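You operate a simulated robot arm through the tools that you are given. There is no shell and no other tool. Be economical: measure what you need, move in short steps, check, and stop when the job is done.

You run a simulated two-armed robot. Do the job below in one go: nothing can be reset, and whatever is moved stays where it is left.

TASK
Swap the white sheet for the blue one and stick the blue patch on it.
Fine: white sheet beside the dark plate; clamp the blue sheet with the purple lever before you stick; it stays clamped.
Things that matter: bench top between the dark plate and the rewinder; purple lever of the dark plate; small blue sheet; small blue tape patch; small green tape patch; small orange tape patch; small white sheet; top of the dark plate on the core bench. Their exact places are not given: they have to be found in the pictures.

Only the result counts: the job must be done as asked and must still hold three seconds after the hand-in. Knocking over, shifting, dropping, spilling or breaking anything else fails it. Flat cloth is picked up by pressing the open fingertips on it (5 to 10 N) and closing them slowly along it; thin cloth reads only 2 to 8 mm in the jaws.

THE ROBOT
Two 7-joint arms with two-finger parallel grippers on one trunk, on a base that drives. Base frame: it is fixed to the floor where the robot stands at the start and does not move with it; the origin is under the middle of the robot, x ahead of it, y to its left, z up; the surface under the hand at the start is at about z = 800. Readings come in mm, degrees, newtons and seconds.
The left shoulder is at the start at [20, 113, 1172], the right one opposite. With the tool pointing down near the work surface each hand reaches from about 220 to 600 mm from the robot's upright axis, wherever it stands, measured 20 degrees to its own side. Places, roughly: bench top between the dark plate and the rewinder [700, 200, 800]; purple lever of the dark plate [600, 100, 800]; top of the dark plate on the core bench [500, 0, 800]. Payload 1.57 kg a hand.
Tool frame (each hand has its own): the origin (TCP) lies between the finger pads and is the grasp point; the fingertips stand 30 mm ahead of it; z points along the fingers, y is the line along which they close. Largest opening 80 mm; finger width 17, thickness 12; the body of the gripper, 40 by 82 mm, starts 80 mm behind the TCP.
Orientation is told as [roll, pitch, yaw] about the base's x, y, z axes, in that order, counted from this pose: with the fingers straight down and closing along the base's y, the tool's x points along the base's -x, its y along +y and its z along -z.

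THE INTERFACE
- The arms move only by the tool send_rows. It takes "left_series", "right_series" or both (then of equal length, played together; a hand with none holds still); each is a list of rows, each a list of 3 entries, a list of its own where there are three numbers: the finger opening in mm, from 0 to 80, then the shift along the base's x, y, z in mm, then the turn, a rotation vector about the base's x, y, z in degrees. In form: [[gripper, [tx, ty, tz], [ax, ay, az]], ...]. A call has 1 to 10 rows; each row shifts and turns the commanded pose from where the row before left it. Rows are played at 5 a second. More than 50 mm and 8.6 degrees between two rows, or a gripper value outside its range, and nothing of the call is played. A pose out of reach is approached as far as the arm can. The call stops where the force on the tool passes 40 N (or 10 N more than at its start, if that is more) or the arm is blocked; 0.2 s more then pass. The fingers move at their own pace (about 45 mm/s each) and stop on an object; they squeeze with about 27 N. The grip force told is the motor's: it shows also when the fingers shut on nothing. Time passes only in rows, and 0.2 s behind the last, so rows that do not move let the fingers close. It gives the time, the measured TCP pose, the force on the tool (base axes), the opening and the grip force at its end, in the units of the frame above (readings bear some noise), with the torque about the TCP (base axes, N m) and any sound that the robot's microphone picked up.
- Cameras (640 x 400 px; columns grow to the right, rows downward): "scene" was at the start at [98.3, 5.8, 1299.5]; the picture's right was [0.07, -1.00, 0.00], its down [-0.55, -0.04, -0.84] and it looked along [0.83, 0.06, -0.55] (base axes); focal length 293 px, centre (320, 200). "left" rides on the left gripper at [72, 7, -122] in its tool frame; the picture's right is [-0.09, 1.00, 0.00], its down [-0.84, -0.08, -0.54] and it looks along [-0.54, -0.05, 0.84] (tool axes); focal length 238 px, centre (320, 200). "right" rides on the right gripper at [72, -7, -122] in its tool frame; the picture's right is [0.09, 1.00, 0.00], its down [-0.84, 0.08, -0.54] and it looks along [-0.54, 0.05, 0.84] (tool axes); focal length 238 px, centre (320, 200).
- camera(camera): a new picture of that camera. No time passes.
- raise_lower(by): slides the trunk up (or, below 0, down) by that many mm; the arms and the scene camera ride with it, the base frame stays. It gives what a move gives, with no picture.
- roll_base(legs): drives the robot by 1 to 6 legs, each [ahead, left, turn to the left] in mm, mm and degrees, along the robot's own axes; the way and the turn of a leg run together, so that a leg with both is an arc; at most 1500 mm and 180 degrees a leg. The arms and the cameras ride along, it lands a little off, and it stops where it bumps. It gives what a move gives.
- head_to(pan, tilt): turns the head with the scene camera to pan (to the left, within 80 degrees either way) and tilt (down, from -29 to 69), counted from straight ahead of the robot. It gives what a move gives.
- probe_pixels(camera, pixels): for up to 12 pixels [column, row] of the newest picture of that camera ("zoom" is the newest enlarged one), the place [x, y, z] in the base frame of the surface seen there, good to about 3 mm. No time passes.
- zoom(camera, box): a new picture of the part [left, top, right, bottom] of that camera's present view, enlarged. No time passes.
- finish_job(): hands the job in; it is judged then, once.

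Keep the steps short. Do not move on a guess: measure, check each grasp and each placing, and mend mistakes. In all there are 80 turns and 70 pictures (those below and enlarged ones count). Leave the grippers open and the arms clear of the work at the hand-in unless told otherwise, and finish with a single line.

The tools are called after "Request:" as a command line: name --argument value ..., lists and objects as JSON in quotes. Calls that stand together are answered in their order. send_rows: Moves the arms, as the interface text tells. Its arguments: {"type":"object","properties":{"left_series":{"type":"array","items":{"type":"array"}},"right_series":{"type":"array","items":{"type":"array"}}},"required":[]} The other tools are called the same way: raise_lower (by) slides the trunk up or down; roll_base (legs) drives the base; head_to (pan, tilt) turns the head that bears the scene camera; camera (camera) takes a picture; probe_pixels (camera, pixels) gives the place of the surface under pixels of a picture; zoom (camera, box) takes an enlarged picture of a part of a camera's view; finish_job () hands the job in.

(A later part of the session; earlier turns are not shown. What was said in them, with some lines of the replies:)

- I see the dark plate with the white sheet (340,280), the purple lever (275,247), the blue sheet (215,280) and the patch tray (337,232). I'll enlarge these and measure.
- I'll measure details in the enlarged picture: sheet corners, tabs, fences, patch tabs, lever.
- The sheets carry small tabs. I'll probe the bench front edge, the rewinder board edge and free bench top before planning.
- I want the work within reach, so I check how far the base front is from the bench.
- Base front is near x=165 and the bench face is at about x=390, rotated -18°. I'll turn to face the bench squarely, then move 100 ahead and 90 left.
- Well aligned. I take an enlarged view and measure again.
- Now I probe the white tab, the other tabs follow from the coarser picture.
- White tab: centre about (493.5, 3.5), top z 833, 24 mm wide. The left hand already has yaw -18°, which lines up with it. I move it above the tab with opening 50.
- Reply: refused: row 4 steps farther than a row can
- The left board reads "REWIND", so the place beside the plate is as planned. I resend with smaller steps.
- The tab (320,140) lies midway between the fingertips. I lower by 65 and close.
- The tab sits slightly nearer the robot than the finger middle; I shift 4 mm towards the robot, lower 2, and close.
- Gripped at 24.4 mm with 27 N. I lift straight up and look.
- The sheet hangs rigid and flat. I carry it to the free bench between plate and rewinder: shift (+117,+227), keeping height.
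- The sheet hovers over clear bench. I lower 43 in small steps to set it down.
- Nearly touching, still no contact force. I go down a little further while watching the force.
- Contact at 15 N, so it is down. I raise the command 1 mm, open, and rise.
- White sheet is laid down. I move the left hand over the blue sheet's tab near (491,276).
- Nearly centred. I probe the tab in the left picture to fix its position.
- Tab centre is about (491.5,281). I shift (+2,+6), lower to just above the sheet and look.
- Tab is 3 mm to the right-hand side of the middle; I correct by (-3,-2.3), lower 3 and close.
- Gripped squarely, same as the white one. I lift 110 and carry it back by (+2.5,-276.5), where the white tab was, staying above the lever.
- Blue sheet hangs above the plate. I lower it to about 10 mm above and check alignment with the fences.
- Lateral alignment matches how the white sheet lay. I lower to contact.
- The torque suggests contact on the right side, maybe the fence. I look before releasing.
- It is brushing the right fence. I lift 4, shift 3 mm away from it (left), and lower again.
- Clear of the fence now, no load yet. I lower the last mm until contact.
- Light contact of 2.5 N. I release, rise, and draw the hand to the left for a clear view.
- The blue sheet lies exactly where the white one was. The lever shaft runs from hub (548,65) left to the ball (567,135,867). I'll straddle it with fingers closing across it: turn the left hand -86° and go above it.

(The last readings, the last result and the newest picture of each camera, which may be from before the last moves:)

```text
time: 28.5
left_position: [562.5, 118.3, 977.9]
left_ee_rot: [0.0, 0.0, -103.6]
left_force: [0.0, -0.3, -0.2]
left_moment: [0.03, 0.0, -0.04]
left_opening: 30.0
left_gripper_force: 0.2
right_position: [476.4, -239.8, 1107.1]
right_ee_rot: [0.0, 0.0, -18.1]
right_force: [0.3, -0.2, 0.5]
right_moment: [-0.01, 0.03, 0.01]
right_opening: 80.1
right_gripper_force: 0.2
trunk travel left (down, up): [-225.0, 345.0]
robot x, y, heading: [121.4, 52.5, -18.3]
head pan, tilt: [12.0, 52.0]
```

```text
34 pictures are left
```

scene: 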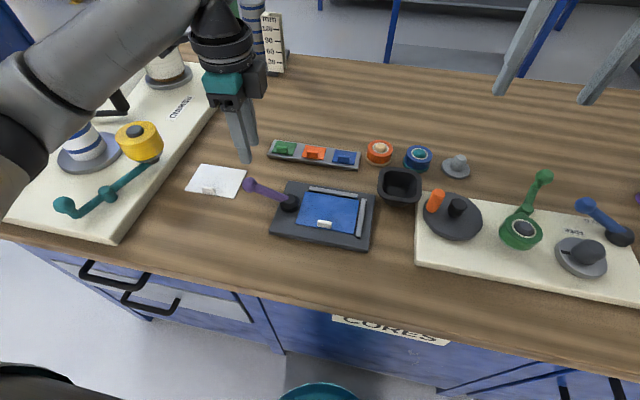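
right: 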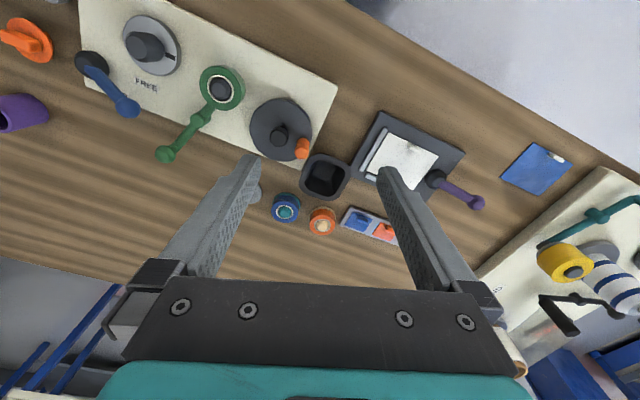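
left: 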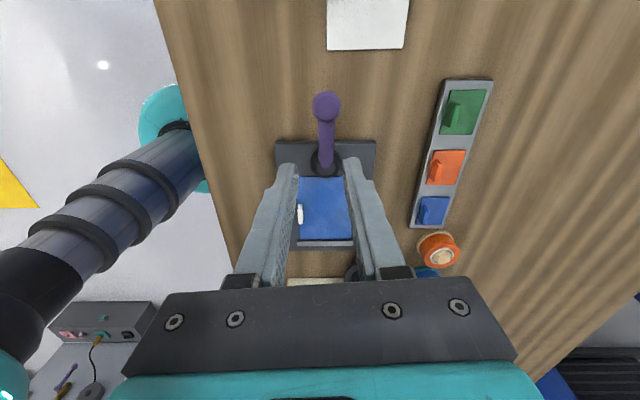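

The lever (326,130) is centred between the tips. I lower to z 876, so the tips straddle the shaft.

Request:
send_rows --left_series '[[30, [1, 0, -40], [0, 0, 0]], [30, [0, 0, -35], [0, 0, 0]], [30, [0, 0, -27], [0, 0, 0]], [30, [0, 0, 0], [0, 0, 0]]]'

Request:
zoom --camera "left" --box '[200, 50, 440, 250]'

Request:
zoom --camera "scene" --box '[200, 150, 360, 250]'

```text
time: 29.5
left_position: [563.6, 116.7, 874.8]
left_ee_rot: [0.0, 0.0, -103.5]
left_force: [1.9, -0.3, 0.0]
left_moment: [-0.06, -0.04, -0.01]
left_opening: 32.3
left_gripper_force: 0.8
right_position: [476.7, -239.7, 1106.3]
right_ee_rot: [0.0, 0.1, -18.1]
right_force: [0.0, 0.1, 0.4]
right_moment: [0.0, 0.03, -0.03]
right_opening: 79.9
right_gripper_force: 0.0
trunk travel left (down, up): [-225.0, 345.0]
robot x, y, heading: [118.1, 56.4, -18.0]
head pan, tilt: [12.0, 52.0]
```

```text
2.00 times, centred on (320, 150) of left
```

zoom: 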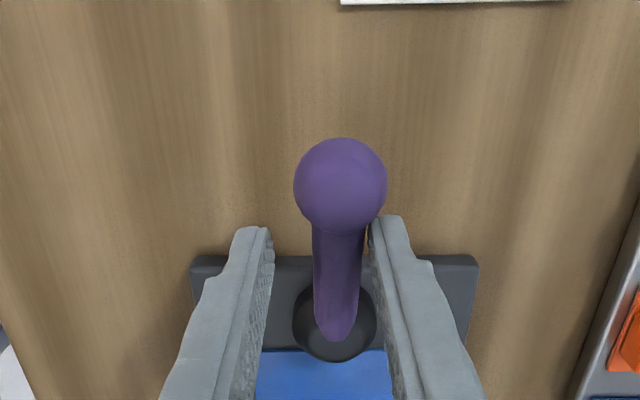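

```text
4.00 times, centred on (280, 200) of scene
```

zoom: 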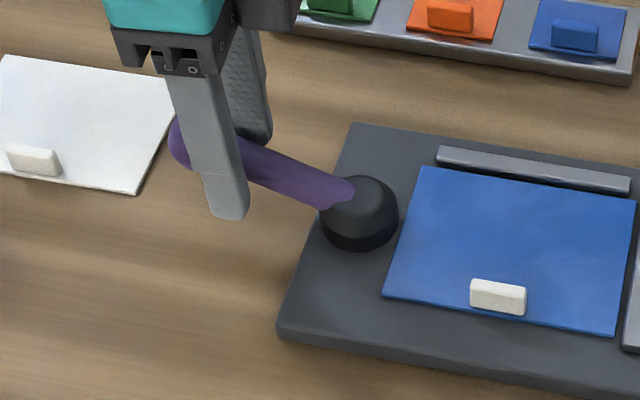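

The far finger touches the ball. I shift 8 mm toward the hub and 5 mm away to centre on the shaft, then narrow to 20.

Request:
send_rows --left_series '[[34, [3, -9, 0], [0, 0, 0]], [34, [0, 0, 0], [0, 0, 0]], [20, [0, 0, 0], [0, 0, 0]], [20, [0, 0, 0], [0, 0, 0]]]'

Request:
zoom --camera "left" --box '[200, 50, 440, 250]'

```text
time: 30.5
left_position: [566.5, 108.6, 876.4]
left_ee_rot: [0.0, -0.1, -103.5]
left_force: [0.6, 0.2, -0.2]
left_moment: [-0.02, -0.01, -0.02]
left_opening: 20.8
left_gripper_force: 0.2
right_position: [476.4, -239.4, 1107.9]
right_ee_rot: [0.0, -0.1, -18.2]
right_force: [0.1, -0.1, -0.9]
right_moment: [-0.05, -0.01, 0.02]
right_opening: 80.1
right_gripper_force: 0.1
trunk travel left (down, up): [-225.0, 345.0]
robot x, y, heading: [121.0, 55.2, -18.0]
head pan, tilt: [12.0, 52.0]
```

```text
2.00 times, centred on (320, 150) of left
```

zoom: 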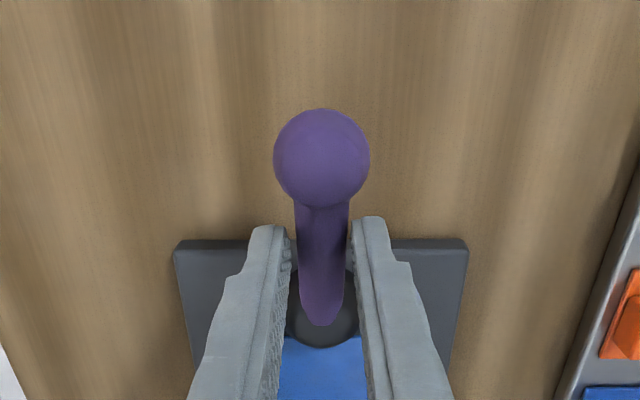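

Shaft loosely embraced. I test the swing towards the robot with small steps and watch the force.

Request:
send_rows --left_series '[[20, [-4, 1.2, 0], [0, 0, 0]], [20, [-4, 1, 0], [0, 0, 0]], [20, [-3, 0.7, 0], [0, 0, 0]]]'

Request:
zoom --camera "left" --box '[200, 50, 440, 250]'

```text
time: 31.3
left_position: [559.8, 110.0, 874.9]
left_ee_rot: [0.1, -0.1, -103.5]
left_force: [17.4, -6.5, -3.5]
left_moment: [-0.02, -0.43, -0.21]
left_opening: 35.8
left_gripper_force: 9.1
right_position: [477.6, -239.9, 1105.8]
right_ee_rot: [0.0, 0.1, -18.1]
right_force: [0.4, -0.5, 0.0]
right_moment: [0.02, 0.01, -0.02]
right_opening: 79.9
right_gripper_force: 0.2
trunk travel left (down, up): [-225.0, 345.0]
robot x, y, heading: [119.1, 52.6, -18.3]
head pan, tilt: [12.0, 52.0]
```

```text
2.00 times, centred on (320, 150) of left
```

zoom: 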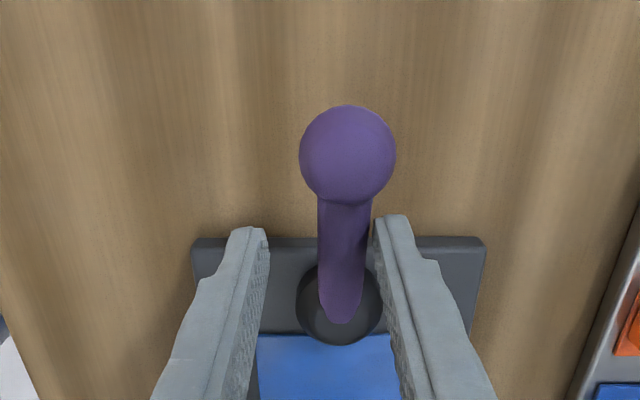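

That direction is blocked (18 N, lever unmoved). I back off and test the other swing (away from the robot).

Request:
send_rows --left_series '[[20, [11, -2.9, 0], [0, 0, 0]], [20, [4, -1, 0], [0, 0, 0]], [20, [4, -1, 0], [0, 0, 0]], [20, [2, -0.5, 0], [0, 0, 0]]]'

Request:
zoom --camera "left" --box '[200, 50, 440, 250]'

```text
time: 32.3
left_position: [576.8, 107.3, 876.7]
left_ee_rot: [-0.1, 0.0, -103.5]
left_force: [-2.9, 1.4, 0.1]
left_moment: [0.08, 0.09, -0.03]
left_opening: 22.7
left_gripper_force: 1.5
right_position: [474.8, -238.2, 1106.8]
right_ee_rot: [0.0, 0.0, -18.1]
right_force: [-0.2, -0.5, -0.8]
right_moment: [0.03, -0.02, -0.02]
right_opening: 79.7
right_gripper_force: 0.1
trunk travel left (down, up): [-225.0, 345.0]
robot x, y, heading: [124.1, 52.6, -17.7]
head pan, tilt: [12.0, 52.0]
```

```text
2.00 times, centred on (320, 150) of left
```

zoom: 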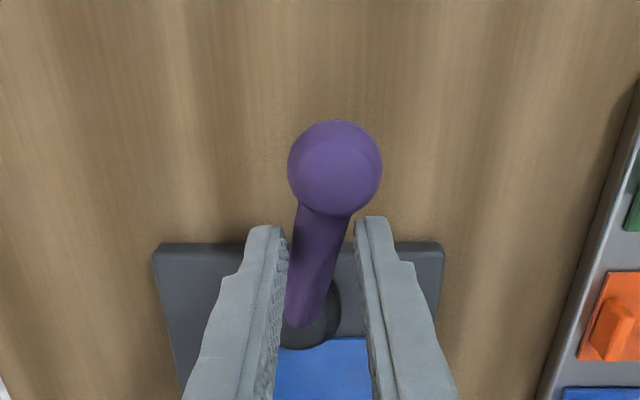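

It turns this way freely (3 N). I follow the arc about the hub (548,65), turning the hand along.

Request:
send_rows --left_series '[[20, [4.7, -5.1, 0], [0, 0, -8.5]], [20, [4.8, -5.1, 0], [0, 0, -8.5]], [20, [4.1, -5.6, 0], [0, 0, -8.5]], [20, [3.3, -6.2, 0], [0, 0, -8.5]], [20, [2.4, -6.5, 0], [0, 0, -8.5]], [20, [0, 0, 0], [0, 0, 0]]]'

Request:
zoom --camera "left" --box '[200, 50, 440, 250]'

Request:
zoom --camera "scene" --box '[200, 130, 400, 255]'

```text
time: 33.7
left_position: [595.8, 77.6, 874.4]
left_ee_rot: [0.0, 0.2, -146.1]
left_force: [-2.9, 5.3, 6.2]
left_moment: [0.23, 0.13, -0.09]
left_opening: 25.3
left_gripper_force: 2.8
right_position: [475.7, -239.2, 1107.0]
right_ee_rot: [0.0, -0.1, -18.1]
right_force: [0.7, 0.5, -0.3]
right_moment: [0.0, -0.03, -0.01]
right_opening: 80.0
right_gripper_force: 0.0
trunk travel left (down, up): [-225.0, 345.0]
robot x, y, heading: [119.3, 54.9, -18.1]
head pan, tilt: [12.0, 52.0]
```

```text
2.00 times, centred on (320, 150) of left
```

zoom: 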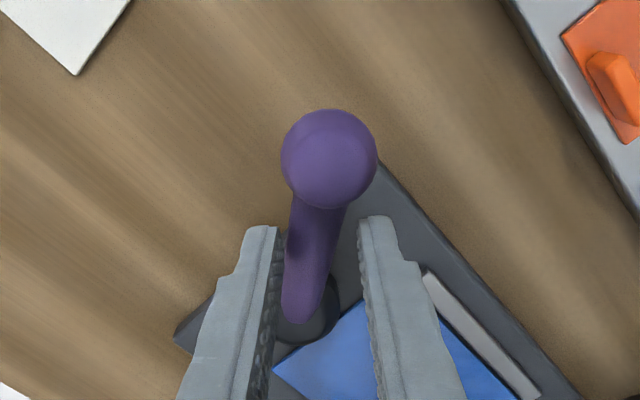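

```text
3.20 times, centred on (300, 192) of scene
```

zoom: 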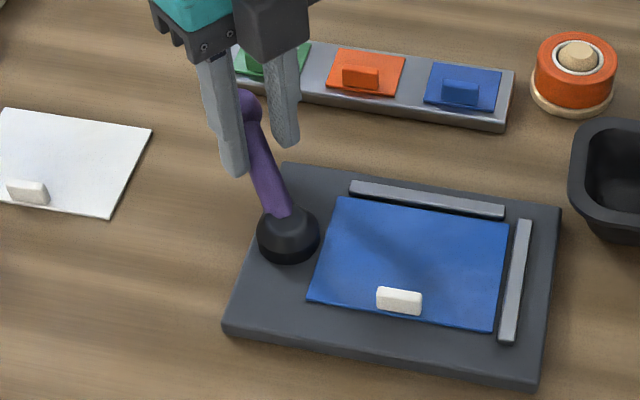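

The lever follows. I continue the arc three more steps, raised 1 mm.

Request:
send_rows --left_series '[[20, [1.8, -6.5, 1], [0, 0, -8.5]], [20, [0.4, -7, 0], [0, 0, -8.5]], [20, [-0.6, -6.9, 0], [0, 0, -8.5]], [20, [0, 0, 0], [0, 0, 0]]]'

Request:
zoom --camera "scene" --box '[200, 130, 400, 255]'

```text
time: 34.7
left_position: [597.1, 59.5, 877.7]
left_ee_rot: [-0.2, 0.1, -171.6]
left_force: [-2.4, 12.7, 3.1]
left_moment: [0.45, 0.06, -0.01]
left_opening: 31.6
left_gripper_force: 6.5
right_position: [475.8, -237.8, 1106.6]
right_ee_rot: [-0.1, -0.2, -18.1]
right_force: [0.0, -0.3, 0.0]
right_moment: [-0.01, -0.03, 0.0]
right_opening: 79.9
right_gripper_force: 0.1
trunk travel left (down, up): [-225.0, 345.0]
robot x, y, heading: [118.8, 56.0, -18.0]
head pan, tilt: [12.0, 52.0]
```

```text
3.20 times, centred on (300, 192) of scene
```

zoom: 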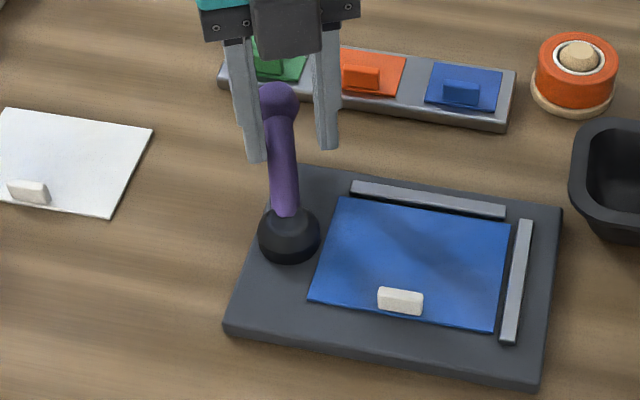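

Resistance is growing (13 N) and the jaws are yielding. I close firmly on the shaft, so the grip carries the lever.

Request:
send_rows --left_series '[[14, [0, 0, 0], [0, 0, 0]], [5, [0, 0, 0], [0, 0, 0]], [5, [0, 0, 0], [0, 0, 0]], [5, [0, 0, 0], [0, 0, 0]]]'

Request:
zoom --camera "scene" --box '[200, 130, 400, 255]'

```text
time: 35.7
left_position: [595.6, 63.2, 876.9]
left_ee_rot: [-0.5, 0.0, -171.4]
left_force: [-3.0, 23.3, 4.9]
left_moment: [0.86, -0.25, -0.19]
left_opening: 26.0
left_gripper_force: 11.4
right_position: [476.5, -237.2, 1109.0]
right_ee_rot: [-0.2, 0.0, -18.1]
right_force: [-0.7, -0.4, 0.6]
right_moment: [0.01, 0.0, 0.0]
right_opening: 80.2
right_gripper_force: 0.1
trunk travel left (down, up): [-225.0, 345.0]
robot x, y, heading: [118.2, 58.7, -17.9]
head pan, tilt: [12.0, 52.0]
```

```text
3.20 times, centred on (300, 192) of scene
```

zoom: 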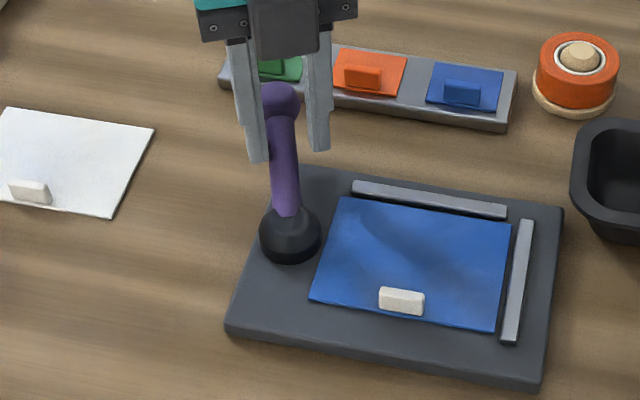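

Now 23 N without movement: perhaps the end stop. The plate hasn't moved. I ease off the hand and measure the lever angle.

Request:
send_rows --left_series '[[30, [0, 4, 0], [0, 0, 0]], [30, [0, 3, 0], [0, 0, 0]], [30, [0, 0, 0], [0, 0, 0]]]'

Request:
zoom --camera "left" --box '[200, 50, 440, 250]'

Request:
probe_pixels --camera "zoom" --pixels '[[320, 150], [315, 220], [315, 270], [315, 310], [315, 340]]'

Request:
zoom --camera "scene" --box '[260, 145, 340, 215]'

Request:
probe_pixels --camera "zoom" --pixels '[[215, 80], [220, 150], [225, 200], [230, 260], [230, 310], [200, 320], [280, 320], [230, 280]]'

```text
time: 36.5
left_position: [596.2, 64.7, 876.7]
left_ee_rot: [0.1, 0.1, -171.6]
left_force: [0.4, -1.1, -0.3]
left_moment: [0.02, -0.01, 0.0]
left_opening: 29.9
left_gripper_force: 0.0
right_position: [477.1, -238.6, 1106.0]
right_ee_rot: [0.1, 0.0, -18.1]
right_force: [-0.2, 0.7, 0.0]
right_moment: [0.01, 0.01, -0.01]
right_opening: 79.9
right_gripper_force: 0.0
trunk travel left (down, up): [-225.0, 345.0]
robot x, y, heading: [120.9, 50.1, -17.9]
head pan, tilt: [12.0, 52.0]
```

```text
2.00 times, centred on (320, 150) of left
```

zoom: 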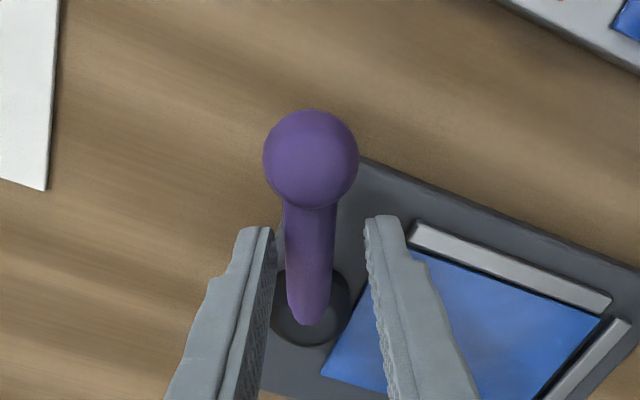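

```text
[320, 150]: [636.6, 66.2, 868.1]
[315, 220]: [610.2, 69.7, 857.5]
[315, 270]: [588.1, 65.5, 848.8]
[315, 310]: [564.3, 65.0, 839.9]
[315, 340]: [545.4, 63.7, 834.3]
```

```text
5.71 times, centred on (300, 180) of scene
```

zoom: 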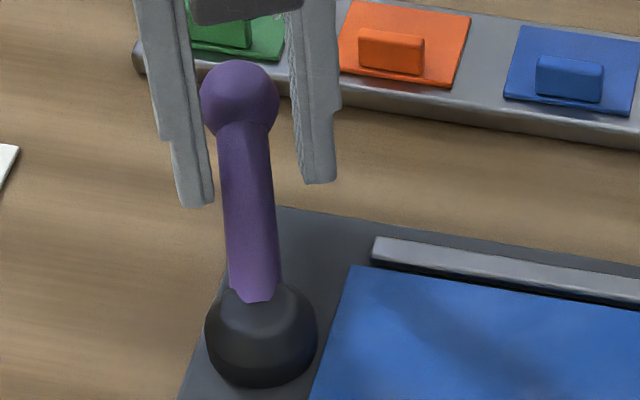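

```text
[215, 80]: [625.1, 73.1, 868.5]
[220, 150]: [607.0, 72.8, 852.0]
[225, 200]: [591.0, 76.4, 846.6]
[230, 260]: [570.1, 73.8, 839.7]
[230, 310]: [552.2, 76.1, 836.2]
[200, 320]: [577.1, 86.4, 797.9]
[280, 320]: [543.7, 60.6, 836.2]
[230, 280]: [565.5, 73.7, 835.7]
```

The lever stays at about 4° off base x: roughly 71° turned. To tell a stop from stiffness, I'll rise, close the fingers, and push it from behind nearer the ball.

Request:
send_rows --left_series '[[40, [0, 0, 25], [0, 0, 0]], [20, [0, 0, 25], [0, 0, 0]], [0, [13, 30, 0], [0, 0, 0]], [0, [0, 0, 0], [0, 0, 0]], [0, [0, 0, -25], [0, 0, 0]], [0, [0, 0, -26], [0, 0, 0]], [0, [0, 0, 0], [0, 0, 0]]]'

Request:
zoom --camera "left" --box '[200, 50, 440, 250]'

```text
time: 38.1
left_position: [611.4, 95.2, 876.0]
left_ee_rot: [0.0, 0.0, -171.5]
left_force: [0.4, 0.8, 0.9]
left_moment: [0.01, -0.01, -0.01]
left_opening: 0.3
left_gripper_force: 20.7
right_position: [476.2, -240.0, 1108.1]
right_ee_rot: [0.0, 0.0, -18.0]
right_force: [0.1, -0.1, 0.1]
right_moment: [0.02, -0.01, -0.01]
right_opening: 79.9
right_gripper_force: 0.0
trunk travel left (down, up): [-225.0, 345.0]
robot x, y, heading: [116.5, 55.0, -18.4]
head pan, tilt: [12.0, 52.0]
```

```text
2.00 times, centred on (320, 150) of left
```

zoom: 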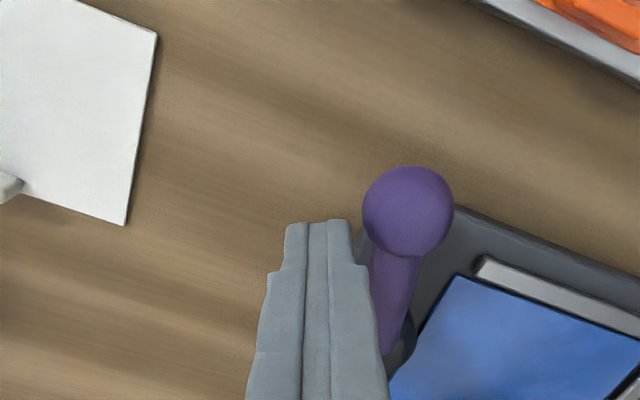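

Fingers are closed just behind the shaft. I push in small steps along -y.

Request:
send_rows --left_series '[[0, [0, -5, 0], [0, 0, 0]], [0, [0, -3, 0], [0, 0, 0]], [0, [0, -3, 0], [0, 0, 0]], [0, [0, -3, 0], [0, 0, 0]]]'

Request:
zoom --camera "left" --box '[200, 50, 440, 250]'

```text
time: 39.1
left_position: [610.6, 88.0, 876.2]
left_ee_rot: [-0.6, 0.0, -171.0]
left_force: [-2.3, 29.2, 8.0]
left_moment: [0.52, -0.03, 0.25]
left_opening: 0.1
left_gripper_force: 20.8
right_position: [475.5, -235.0, 1108.6]
right_ee_rot: [0.0, -0.1, -18.1]
right_force: [0.1, 0.7, 0.0]
right_moment: [-0.03, 0.0, 0.02]
right_opening: 80.0
right_gripper_force: 0.1
trunk travel left (down, up): [-225.0, 345.0]
robot x, y, heading: [120.1, 54.0, -18.0]
head pan, tilt: [12.0, 52.0]
```

```text
2.00 times, centred on (320, 150) of left
```

zoom: 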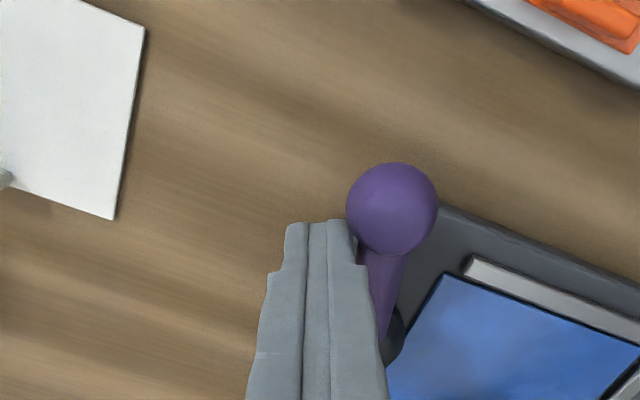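

Still unmoved at 29 N × 62 mm: this is the end stop, so the lever is fully over. I back off, rise, and park the left hand high to the left.

Request:
send_rows --left_series '[[0, [0, 12, 0], [0, 0, 0]], [0, [0, 0, 40], [0, 0, 0]], [0, [0, 0, 45], [0, 0, 0]], [0, [0, 0, 45], [0, 0, 0]], [20, [-25, 40, 10], [0, 0, 0]], [40, [-25, 40, 10], [0, 0, 0]], [40, [-25, 40, 10], [0, 0, 0]], [40, [-25, 40, 0], [0, 0, 0]], [40, [-25, 40, 0], [0, 0, 0]], [40, [-25, 20, 0], [0, 0, 0]]]'

Request:
zoom --camera "scene" --box '[240, 125, 400, 250]'

Request:
zoom --camera "scene" --box '[312, 135, 376, 175]'

Request:
probe_pixels --camera "zoom" --pixels '[[265, 160], [310, 170], [355, 175], [265, 210], [310, 205], [350, 220], [230, 140], [430, 165], [405, 265], [190, 225], [310, 250]]'

```text
time: 41.3
left_position: [459.6, 309.7, 1036.1]
left_ee_rot: [0.1, 0.0, -171.8]
left_force: [-0.3, -0.1, -0.5]
left_moment: [-0.01, -0.02, -0.01]
left_opening: 40.1
left_gripper_force: 0.1
right_position: [475.4, -239.5, 1107.3]
right_ee_rot: [0.1, 0.0, -18.1]
right_force: [0.5, 0.9, 0.0]
right_moment: [0.0, -0.01, 0.0]
right_opening: 79.8
right_gripper_force: 0.1
trunk travel left (down, up): [-225.0, 345.0]
robot x, y, heading: [119.9, 57.3, -17.9]
head pan, tilt: [12.0, 52.0]
```

```text
3.20 times, centred on (320, 188) of scene
```

zoom: 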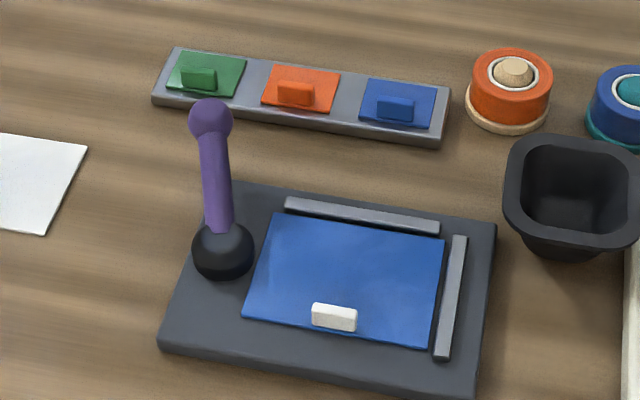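

```text
10.00 times, centred on (344, 155) of scene
```

zoom: 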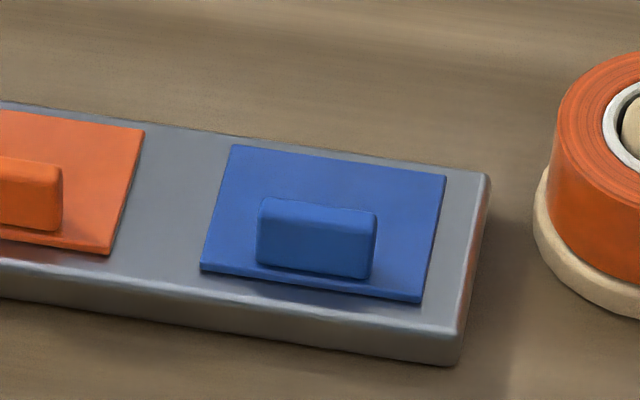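

```text
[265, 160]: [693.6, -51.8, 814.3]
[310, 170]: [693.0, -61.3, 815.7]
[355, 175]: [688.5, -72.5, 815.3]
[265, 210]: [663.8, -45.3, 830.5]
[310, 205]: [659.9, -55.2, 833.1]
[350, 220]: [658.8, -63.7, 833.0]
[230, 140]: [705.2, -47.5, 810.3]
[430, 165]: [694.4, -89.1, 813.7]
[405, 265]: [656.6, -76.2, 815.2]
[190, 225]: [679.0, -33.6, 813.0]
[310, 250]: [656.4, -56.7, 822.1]
```

Patch tab is about (661,-57.5), top z 833, 24 mm wide. The right hand (yaw -18°) can take it. I bring it above with opening 50.

Request:
send_rows --right_series '[[50, [20.7, 20.2, -14], [0, 0, 0]], [50, [20.7, 20.2, -16], [0, 0, 0]], [50, [20.7, 20.2, -16], [0, 0, 0]], [50, [20.7, 20.2, -18], [0, 0, 0]], [50, [20.7, 20.2, -20], [0, 0, 0]], [50, [20.7, 20.2, -22], [0, 0, 0]], [50, [20.7, 20.2, -24], [0, 0, 0]], [50, [20.7, 20.2, -26], [0, 0, 0]], [50, [20.7, 20.2, -26], [0, 0, 0]], [50, [0, 0, 0], [0, 0, 0]]]'

Request:
camera --camera "right"

Request:
probe_pixels --camera "right" --pixels '[[320, 145], [320, 150], [310, 150], [330, 150]]'

```text
time: 43.5
left_position: [460.9, 312.1, 1037.5]
left_ee_rot: [0.1, 0.0, -171.4]
left_force: [-0.7, -0.5, 0.6]
left_moment: [-0.05, 0.01, -0.02]
left_opening: 40.4
left_gripper_force: 0.0
right_position: [643.2, -74.3, 946.5]
right_ee_rot: [0.0, 0.0, -18.1]
right_force: [-0.8, -0.4, -0.3]
right_moment: [-0.02, -0.02, 0.0]
right_opening: 49.8
right_gripper_force: 0.1
right hand out of reach, approached as far as the arm can: row 9
trunk travel left (down, up): [-225.0, 345.0]
robot x, y, heading: [122.9, 55.1, -18.1]
head pan, tilt: [12.0, 52.0]
```

```text
18 pictures are left
```

right: 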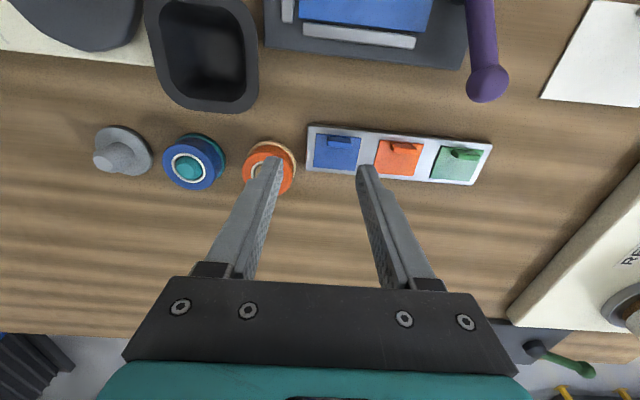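

```text
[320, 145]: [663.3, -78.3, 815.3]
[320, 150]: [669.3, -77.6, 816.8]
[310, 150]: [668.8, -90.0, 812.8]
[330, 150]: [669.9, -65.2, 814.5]
```

Out of reach for the right hand; the left is closer. I withdraw the right hand the way it came and meanwhile turn the left hand back.

Request:
send_rows --right_series '[[50, [-15, -15, 30], [0, 0, 0]], [50, [-20, -20, 30], [0, 0, 0]], [50, [-20, -20, 24], [0, 0, 0]], [50, [-20, -20, 18], [0, 0, 0]], [50, [-20, -20, 16], [0, 0, 0]], [50, [-20, -20, 15], [0, 0, 0]], [50, [-20, -20, 15], [0, 0, 0]], [50, [-20, -20, 10], [0, 0, 0]], [50, [-15, -20, 5], [0, 0, 0]], [50, [0, 0, 0], [0, 0, 0]]]' --left_series '[[50, [0, 0, 0], [0, 0, 8.53]], [50, [0, 0, 0], [0, 0, 8.53]], [50, [0, 0, 0], [0, 0, 8.53]], [50, [0, 0, 0], [0, 0, 8.53]], [50, [0, 0, 0], [0, 0, 8.53]], [50, [0, 0, 0], [0, 0, 8.53]], [50, [0, 0, 0], [0, 0, 8.53]], [50, [0, 0, 0], [0, 0, 8.53]], [50, [0, 0, 0], [0, 0, 8.53]], [50, [0, 0, 0], [0, 0, 8.53]]]'

```text
time: 45.7
left_position: [461.3, 313.5, 1035.0]
left_ee_rot: [-0.1, 0.0, -86.1]
left_force: [0.8, 0.3, -0.3]
left_moment: [-0.03, -0.02, 0.01]
left_opening: 50.0
left_gripper_force: 0.1
right_position: [474.7, -249.8, 1107.7]
right_ee_rot: [0.0, 0.0, -18.1]
right_force: [-0.1, 0.5, -0.2]
right_moment: [-0.02, 0.02, 0.01]
right_opening: 49.9
right_gripper_force: 0.1
trunk travel left (down, up): [-225.0, 345.0]
robot x, y, heading: [117.1, 53.6, -18.1]
head pan, tilt: [12.0, 52.0]
```

Now I finish the turn to -18° while travelling over to the patch at this height.

Request:
send_rows --left_series '[[50, [20, -37, 0], [0, 0, 8.51]], [50, [20, -37, 0], [0, 0, 8.51]], [50, [20, -37, 0], [0, 0, 8.51]], [50, [20, -37, 0], [0, 0, 8.51]], [50, [20, -37, 0], [0, 0, 8.51]], [50, [20, -37, 0], [0, 0, 8.51]], [50, [20, -37, 0], [0, 0, 8.51]], [50, [20, -37, 0], [0, 0, 8.51]], [50, [20, -37, 0], [0, 0, 0]], [50, [20, -37, 0], [0, 0, 0]]]'

Request:
send_rows --left_series '[[50, [0, 0, -45], [0, 0, 0]], [50, [0, 0, -45], [0, 0, 0]], [50, [0, 0, -25], [0, 0, 0]], [50, [0, 0, 0], [0, 0, 0]]]'

Request:
camera --camera "left"

```text
time: 47.9
left_position: [660.2, -61.5, 1037.2]
left_ee_rot: [0.1, -0.1, -18.3]
left_force: [-0.1, 0.1, 0.0]
left_moment: [-0.01, -0.02, 0.01]
left_opening: 50.0
left_gripper_force: 0.1
right_position: [475.3, -250.5, 1106.8]
right_ee_rot: [0.0, 0.0, -18.1]
right_force: [0.5, 0.3, 0.0]
right_moment: [0.0, -0.06, -0.03]
right_opening: 49.9
right_gripper_force: 0.1
trunk travel left (down, up): [-225.0, 345.0]
robot x, y, heading: [117.4, 55.3, -18.1]
head pan, tilt: [12.0, 52.0]
```

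```text
time: 48.9
left_position: [660.7, -62.3, 923.5]
left_ee_rot: [-0.1, 0.0, -18.1]
left_force: [-0.2, 0.2, 0.0]
left_moment: [0.0, 0.03, 0.01]
left_opening: 50.3
left_gripper_force: 0.0
right_position: [475.0, -248.3, 1107.0]
right_ee_rot: [0.0, 0.0, -18.1]
right_force: [-0.5, -0.2, -0.2]
right_moment: [0.02, -0.01, -0.01]
right_opening: 50.0
right_gripper_force: 0.0
trunk travel left (down, up): [-225.0, 345.0]
robot x, y, heading: [122.7, 56.7, -18.1]
head pan, tilt: [12.0, 52.0]
```

```text
17 pictures are left
```

left: 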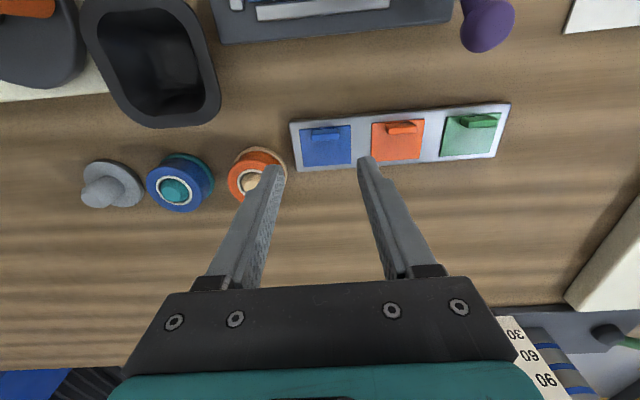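

Tab (325,133) is almost centred. The orange roll is near the right finger, so I narrow to 38, shift (+1,+3), and lower to z 853.

Request:
send_rows --left_series '[[38, [1, 3, -20], [0, 0, 0]], [38, [0, 0, -30], [0, 0, 0]], [38, [0, 0, -18], [0, 0, 0]], [38, [0, 0, 0], [0, 0, 0]]]'

Request:
zoom --camera "left" --box '[220, 80, 420, 230]'

```text
time: 49.9
left_position: [662.3, -56.7, 852.8]
left_ee_rot: [0.0, -0.1, -18.2]
left_force: [-0.2, 1.2, 0.4]
left_moment: [0.0, -0.01, -0.01]
left_opening: 37.9
left_gripper_force: 0.2
right_position: [475.5, -248.6, 1108.1]
right_ee_rot: [-0.1, 0.1, -18.1]
right_force: [0.2, -0.5, -0.5]
right_moment: [-0.02, 0.01, 0.01]
right_opening: 50.0
right_gripper_force: 0.0
trunk travel left (down, up): [-225.0, 345.0]
robot x, y, heading: [118.6, 53.1, -17.9]
head pan, tilt: [12.0, 52.0]
```

```text
2.67 times, centred on (320, 155) of left
```

zoom: 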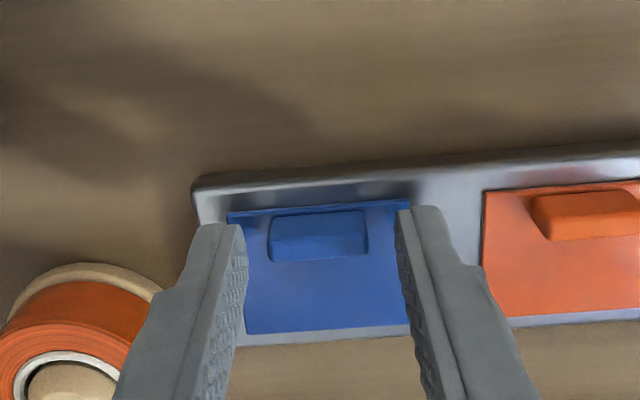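

Centred sideways; the tab is about 4 mm nearer the robot. I shift (-4,+0.2), lower 3 and close.

Request:
send_rows --left_series '[[38, [-4, 0.2, -3], [0, 0, 0]], [30, [0, 0, 0], [0, 0, 0]], [22, [0, 0, 0], [0, 0, 0]], [15, [0, 0, 0], [0, 0, 0]], [15, [0, 0, 0], [0, 0, 0]]]'

Request:
zoom --camera "left" --box '[220, 80, 420, 230]'

```text
time: 51.1
left_position: [658.0, -56.3, 850.3]
left_ee_rot: [0.0, -0.1, -18.1]
left_force: [-0.2, 0.0, -0.7]
left_moment: [0.0, -0.03, 0.02]
left_opening: 24.5
left_gripper_force: 27.0
right_position: [474.0, -248.4, 1107.0]
right_ee_rot: [0.1, 0.0, -18.1]
right_force: [0.3, 0.0, 0.4]
right_moment: [0.04, -0.01, 0.05]
right_opening: 50.1
right_gripper_force: 0.1
trunk travel left (down, up): [-225.0, 345.0]
robot x, y, heading: [118.6, 58.2, -18.0]
head pan, tilt: [12.0, 52.0]
```

```text
2.67 times, centred on (320, 155) of left
```

zoom: 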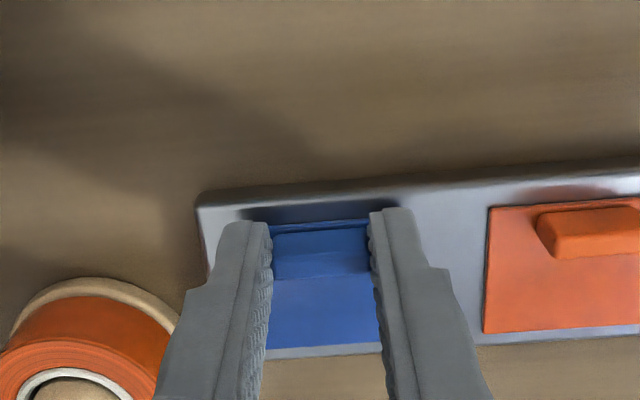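

Gripped at 24.5 mm. I lift slowly, watching the force.

Request:
send_rows --left_series '[[15, [0, 0, 3], [0, 0, 0]], [15, [0, 0, 5], [0, 0, 0]], [15, [0, 0, 12], [0, 0, 0]], [15, [0, 0, 30], [0, 0, 0]], [15, [0, 0, 30], [0, 0, 0]], [15, [0, 0, 0], [0, 0, 0]]]'

Request:
zoom --camera "scene" --box '[240, 110, 400, 250]'

```text
time: 52.5
left_position: [658.6, -54.5, 929.0]
left_ee_rot: [0.0, 0.1, -18.1]
left_force: [0.6, -0.1, -0.1]
left_moment: [0.03, -0.01, -0.01]
left_opening: 24.6
left_gripper_force: 27.0
right_position: [475.5, -248.0, 1107.2]
right_ee_rot: [0.0, 0.0, -18.1]
right_force: [-0.4, 1.1, -0.2]
right_moment: [-0.03, 0.03, 0.0]
right_opening: 50.2
right_gripper_force: 0.1
trunk travel left (down, up): [-225.0, 345.0]
robot x, y, heading: [121.5, 59.1, -18.1]
head pan, tilt: [12.0, 52.0]
```

```text
2.86 times, centred on (320, 180) of scene
```

zoom: 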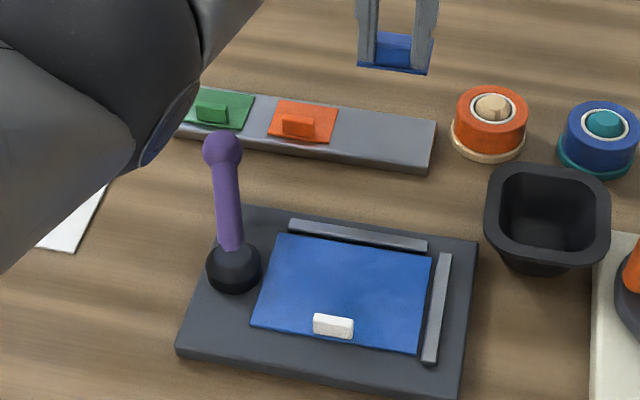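

Patch is held and the tray stayed put. I carry it over the sheet (-142.5,+50.5) and lower to about 15 mm above.

Request:
send_rows --left_series '[[15, [-35.7, 12.6, 0], [0, 0, 0]], [15, [-35.7, 12.6, 0], [0, 0, 0]], [15, [-35.7, 12.6, 0], [0, 0, 0]], [15, [-35.7, 12.7, 0], [0, 0, 0]], [15, [0, 0, -35], [0, 0, 0]], [15, [0, 0, -25], [0, 0, 0]], [15, [0, 0, 0], [0, 0, 0]]]'

Request:
zoom --camera "left" --box '[200, 60, 440, 260]'

Request:
zoom --camera "scene" --box '[250, 150, 400, 250]'

```text
time: 54.1
left_position: [515.1, -3.4, 869.6]
left_ee_rot: [0.0, 0.0, -18.1]
left_force: [0.3, 0.3, 0.0]
left_moment: [0.0, -0.04, -0.03]
left_opening: 24.2
left_gripper_force: 27.4
right_position: [475.8, -248.8, 1107.9]
right_ee_rot: [0.0, 0.1, -18.1]
right_force: [0.1, -0.6, 0.0]
right_moment: [0.01, -0.02, 0.01]
right_opening: 49.9
right_gripper_force: 0.0
trunk travel left (down, up): [-225.0, 345.0]
robot x, y, heading: [119.0, 53.8, -18.0]
head pan, tilt: [12.0, 52.0]
```

```text
2.00 times, centred on (320, 160) of left
```

zoom: 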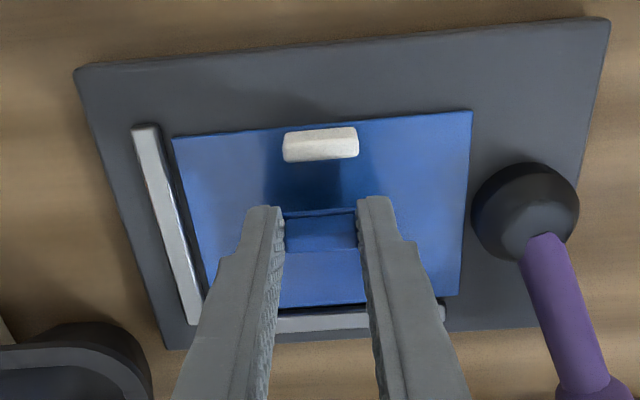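

```text
4.00 times, centred on (325, 200) of scene
```

zoom: 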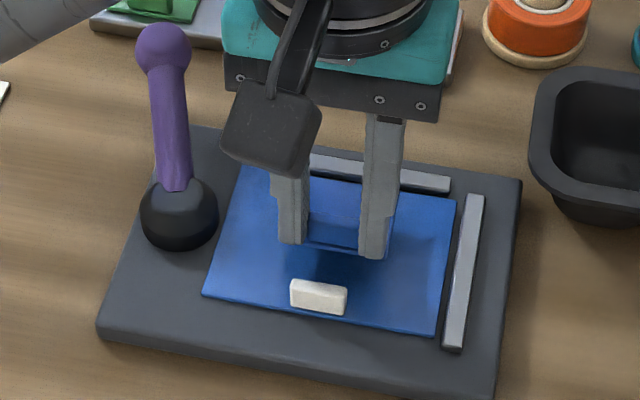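

Patch is placed over the middle of the sheet, clear of the tab. I lower to contact in small steps.

Request:
send_rows --left_series '[[15, [0, 0, -9], [0, 0, 0]], [15, [0, 0, -4], [0, 0, 0]], [15, [0, 0, -1.5], [0, 0, 0]], [15, [0, 0, 0], [0, 0, 0]]]'

```text
time: 55.1
left_position: [515.0, -4.0, 856.2]
left_ee_rot: [0.0, 0.0, -18.2]
left_force: [0.3, 0.5, -0.8]
left_moment: [0.0, -0.01, 0.02]
left_opening: 24.4
left_gripper_force: 27.3
right_position: [475.7, -247.3, 1106.9]
right_ee_rot: [0.0, 0.0, -18.0]
right_force: [-0.1, -0.3, -0.6]
right_moment: [-0.01, -0.01, 0.0]
right_opening: 49.8
right_gripper_force: 0.0
trunk travel left (down, up): [-225.0, 345.0]
robot x, y, heading: [124.6, 53.7, -18.4]
head pan, tilt: [12.0, 52.0]
```

No contact yet; I continue down by single millimetres.

Request:
send_rows --left_series '[[15, [0, 0, -1], [0, 0, 0]], [15, [0, 0, -1], [0, 0, 0]], [15, [0, 0, -0.7], [0, 0, 0]], [15, [0, 0, 0], [0, 0, 0]]]'

```text
time: 56.1
left_position: [515.0, -2.9, 853.7]
left_ee_rot: [0.0, -0.3, -18.1]
left_force: [1.7, 0.5, 11.2]
left_moment: [-0.02, -0.24, 0.0]
left_opening: 24.4
left_gripper_force: 27.4
right_position: [474.9, -248.2, 1107.8]
right_ee_rot: [0.1, 0.0, -18.1]
right_force: [-0.4, -0.2, 0.4]
right_moment: [-0.01, -0.01, 0.0]
right_opening: 49.9
right_gripper_force: 0.0
trunk travel left (down, up): [-225.0, 345.0]
robot x, y, heading: [121.1, 53.6, -18.2]
head pan, tilt: [12.0, 52.0]
```

Firm contact at 11 N. I press slightly more for a moment, then release and rise a bit.

Request:
send_rows --left_series '[[15, [0, 0, -0.5], [0, 0, 0]], [15, [0, 0, 0], [0, 0, 0]], [15, [0, 0, 0], [0, 0, 0]], [15, [0, 0, 0], [0, 0, 0]], [15, [0, 0, 0], [0, 0, 0]]]'

Request:
send_rows --left_series '[[15, [0, 0, 0.5], [0, 0, 0]], [28, [0, 0, 0], [0, 0, 0]], [36, [0, 0, 0], [0, 0, 0]], [36, [0, 0, 15], [0, 0, 0]], [36, [0, 0, 30], [0, 0, 0]], [36, [0, 0, 0], [0, 0, 0]]]'

Request:
zoom --camera "left" --box '[200, 60, 440, 260]'

```text
time: 57.3
left_position: [514.2, -3.6, 853.5]
left_ee_rot: [0.0, 0.0, -18.2]
left_force: [3.3, -2.9, 14.7]
left_moment: [-0.09, -0.26, 0.02]
left_opening: 24.4
left_gripper_force: 26.8
right_position: [473.9, -248.7, 1106.4]
right_ee_rot: [-0.1, 0.0, -18.1]
right_force: [0.2, -0.3, 0.4]
right_moment: [0.02, 0.0, -0.03]
right_opening: 50.0
right_gripper_force: 0.0
trunk travel left (down, up): [-225.0, 345.0]
robot x, y, heading: [120.1, 58.2, -18.0]
head pan, tilt: [12.0, 52.0]
```

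```text
time: 58.7
left_position: [515.4, -4.0, 898.1]
left_ee_rot: [0.0, 0.1, -18.2]
left_force: [-0.1, 0.2, 0.0]
left_moment: [0.0, -0.01, -0.01]
left_opening: 36.1
left_gripper_force: 0.0
right_position: [474.8, -249.6, 1107.5]
right_ee_rot: [-0.2, 0.0, -18.1]
right_force: [0.5, 0.4, -0.3]
right_moment: [-0.01, 0.01, -0.01]
right_opening: 49.7
right_gripper_force: 0.1
trunk travel left (down, up): [-225.0, 345.0]
robot x, y, heading: [121.4, 57.6, -18.0]
head pan, tilt: [12.0, 52.0]
```

```text
2.00 times, centred on (320, 160) of left
```

zoom: 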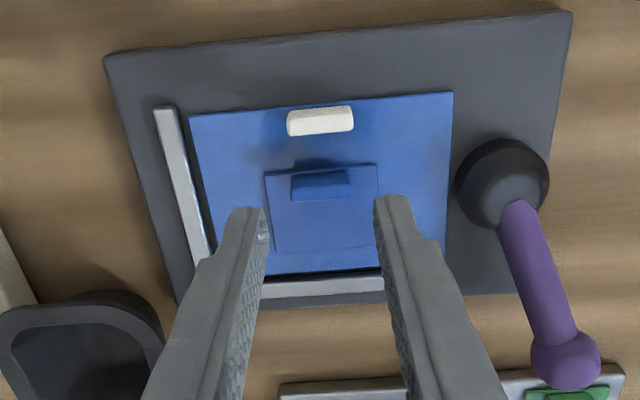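

The patch lies flat in the middle of the sheet. For good sticking I press its body with closed fingers just beyond its tab, near (531,-9).

Request:
send_rows --left_series '[[0, [16, -5, 0], [0, 0, 0]], [0, [0, 0, 0], [0, 0, 0]], [0, [0, 0, -25], [0, 0, 0]], [0, [0, 0, -18], [0, 0, 0]], [0, [0, 0, -4], [0, 0, 0]], [0, [0, 0, 0], [0, 0, 0]]]'

```text
time: 60.1
left_position: [531.3, -8.4, 851.0]
left_ee_rot: [0.0, 0.1, -18.2]
left_force: [0.0, -0.4, 0.4]
left_moment: [-0.03, 0.01, -0.03]
left_opening: 0.0
left_gripper_force: 21.6
right_position: [474.8, -248.1, 1107.6]
right_ee_rot: [0.0, 0.1, -18.2]
right_force: [0.3, -0.7, 0.6]
right_moment: [-0.01, 0.03, -0.01]
right_opening: 49.9
right_gripper_force: 0.1
trunk travel left (down, up): [-225.0, 345.0]
robot x, y, heading: [119.7, 55.9, -18.1]
head pan, tilt: [12.0, 52.0]
```

Request:
send_rows --left_series '[[0, [0, 0, -1], [0, 0, 0]], [0, [0, 0, -0.8], [0, 0, 0]], [0, [0, 0, -0.6], [0, 0, 0]], [0, [0, 0, 0], [0, 0, 0]]]'

```text
time: 61.1
left_position: [530.5, -9.0, 848.7]
left_ee_rot: [-0.1, -0.1, -18.1]
left_force: [1.0, -1.4, 6.4]
left_moment: [-0.04, -0.04, 0.01]
left_opening: 0.0
left_gripper_force: 21.5
right_position: [474.3, -249.0, 1107.6]
right_ee_rot: [0.0, 0.1, -18.0]
right_force: [0.0, -0.1, -0.3]
right_moment: [0.01, -0.02, -0.01]
right_opening: 50.1
right_gripper_force: 0.0
trunk travel left (down, up): [-225.0, 345.0]
robot x, y, heading: [119.1, 50.6, -18.0]
head pan, tilt: [12.0, 52.0]
```

6.4 N on the patch. I press a touch more, hold a second, then rise straight up and clear to the left.

Request:
send_rows --left_series '[[0, [0, 0, -0.4], [0, 0, 0]], [0, [0, 0, 0], [0, 0, 0]], [0, [0, 0, 0], [0, 0, 0]], [0, [0, 0, 0], [0, 0, 0]], [0, [0, 0, 0], [0, 0, 0]]]'

Request:
send_rows --left_series '[[0, [0, 0, 15], [0, 0, 0]], [0, [0, 0, 40], [0, 0, 0]], [30, [0, 0, 45], [0, 0, 0]], [60, [0, 0, 45], [0, 0, 0]], [60, [-10, 45, 15], [0, 0, 0]], [60, [-10, 45, 15], [0, 0, 0]], [60, [-10, 45, 0], [0, 0, 0]], [60, [-10, 45, 0], [0, 0, 0]], [60, [-10, 45, 0], [0, 0, 0]], [60, [-10, 45, 0], [0, 0, 0]]]'

Request:
camera --camera "scene"

Request:
zoom --camera "scene" --box '[240, 135, 390, 250]'

Request:
probe_pixels --camera "zoom" --pixels '[[228, 130], [235, 220], [250, 300]]'

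```text
time: 62.3
left_position: [531.1, -9.1, 848.4]
left_ee_rot: [-0.1, -0.1, -18.2]
left_force: [1.2, -0.2, 16.0]
left_moment: [-0.02, -0.01, -0.04]
left_opening: 0.0
left_gripper_force: 21.9
right_position: [474.7, -249.4, 1107.6]
right_ee_rot: [0.0, 0.0, -18.2]
right_force: [-0.3, 0.5, 0.0]
right_moment: [0.0, -0.01, -0.01]
right_opening: 50.0
right_gripper_force: 0.1
trunk travel left (down, up): [-225.0, 345.0]
robot x, y, heading: [119.8, 55.9, -18.1]
head pan, tilt: [12.0, 52.0]
```

```text
time: 64.5
left_position: [470.0, 260.1, 1021.7]
left_ee_rot: [-0.1, 0.1, -18.3]
left_force: [-0.6, -0.2, 0.2]
left_moment: [0.01, -0.01, -0.02]
left_opening: 60.0
left_gripper_force: 0.0
right_position: [474.8, -248.3, 1107.9]
right_ee_rot: [0.0, -0.2, -18.1]
right_force: [0.8, -0.3, -0.3]
right_moment: [-0.01, 0.0, -0.01]
right_opening: 49.7
right_gripper_force: 0.2
trunk travel left (down, up): [-225.0, 345.0]
robot x, y, heading: [120.9, 55.3, -18.1]
head pan, tilt: [12.0, 52.0]
```

```text
10 pictures are left
```

scene: 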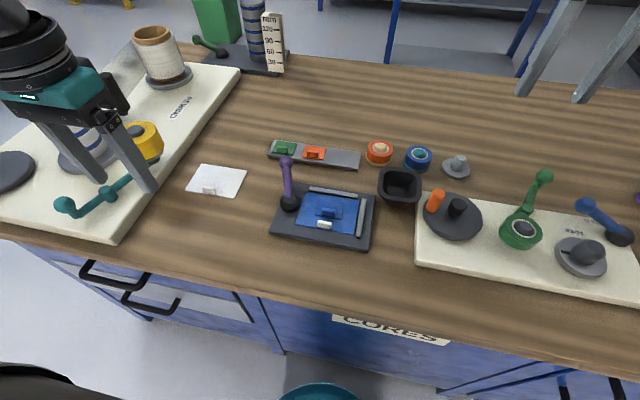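

```text
3.48 times, centred on (315, 192) of scene
```

zoom: 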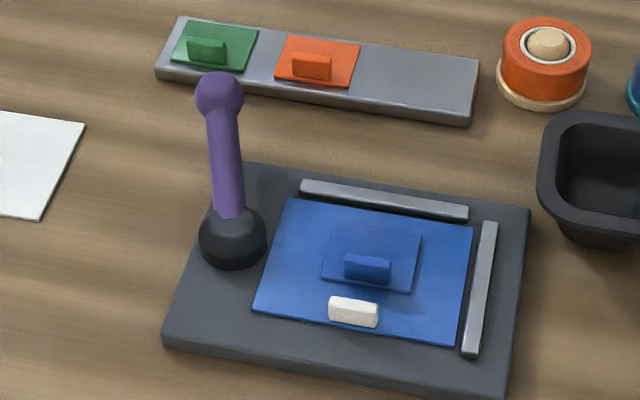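

```text
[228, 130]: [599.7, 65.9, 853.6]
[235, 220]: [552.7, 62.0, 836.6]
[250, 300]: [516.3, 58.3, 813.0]
```

Everything is in place: the white sheet is on the bench beside the plate, and the blue sheet is against the fences with the lever at its end stop. The patch is on the sheet, and both hands are open and clear. I hand in.

Request:
finish_job

```text
The job is handed in.
```

The blue sheet replaces the white one on the dark plate with the purple lever swung to its end stop before sticking (clamp hold not tug-tested), the blue patch is pressed onto it, and the white sheet lies on the bench beside the plate.
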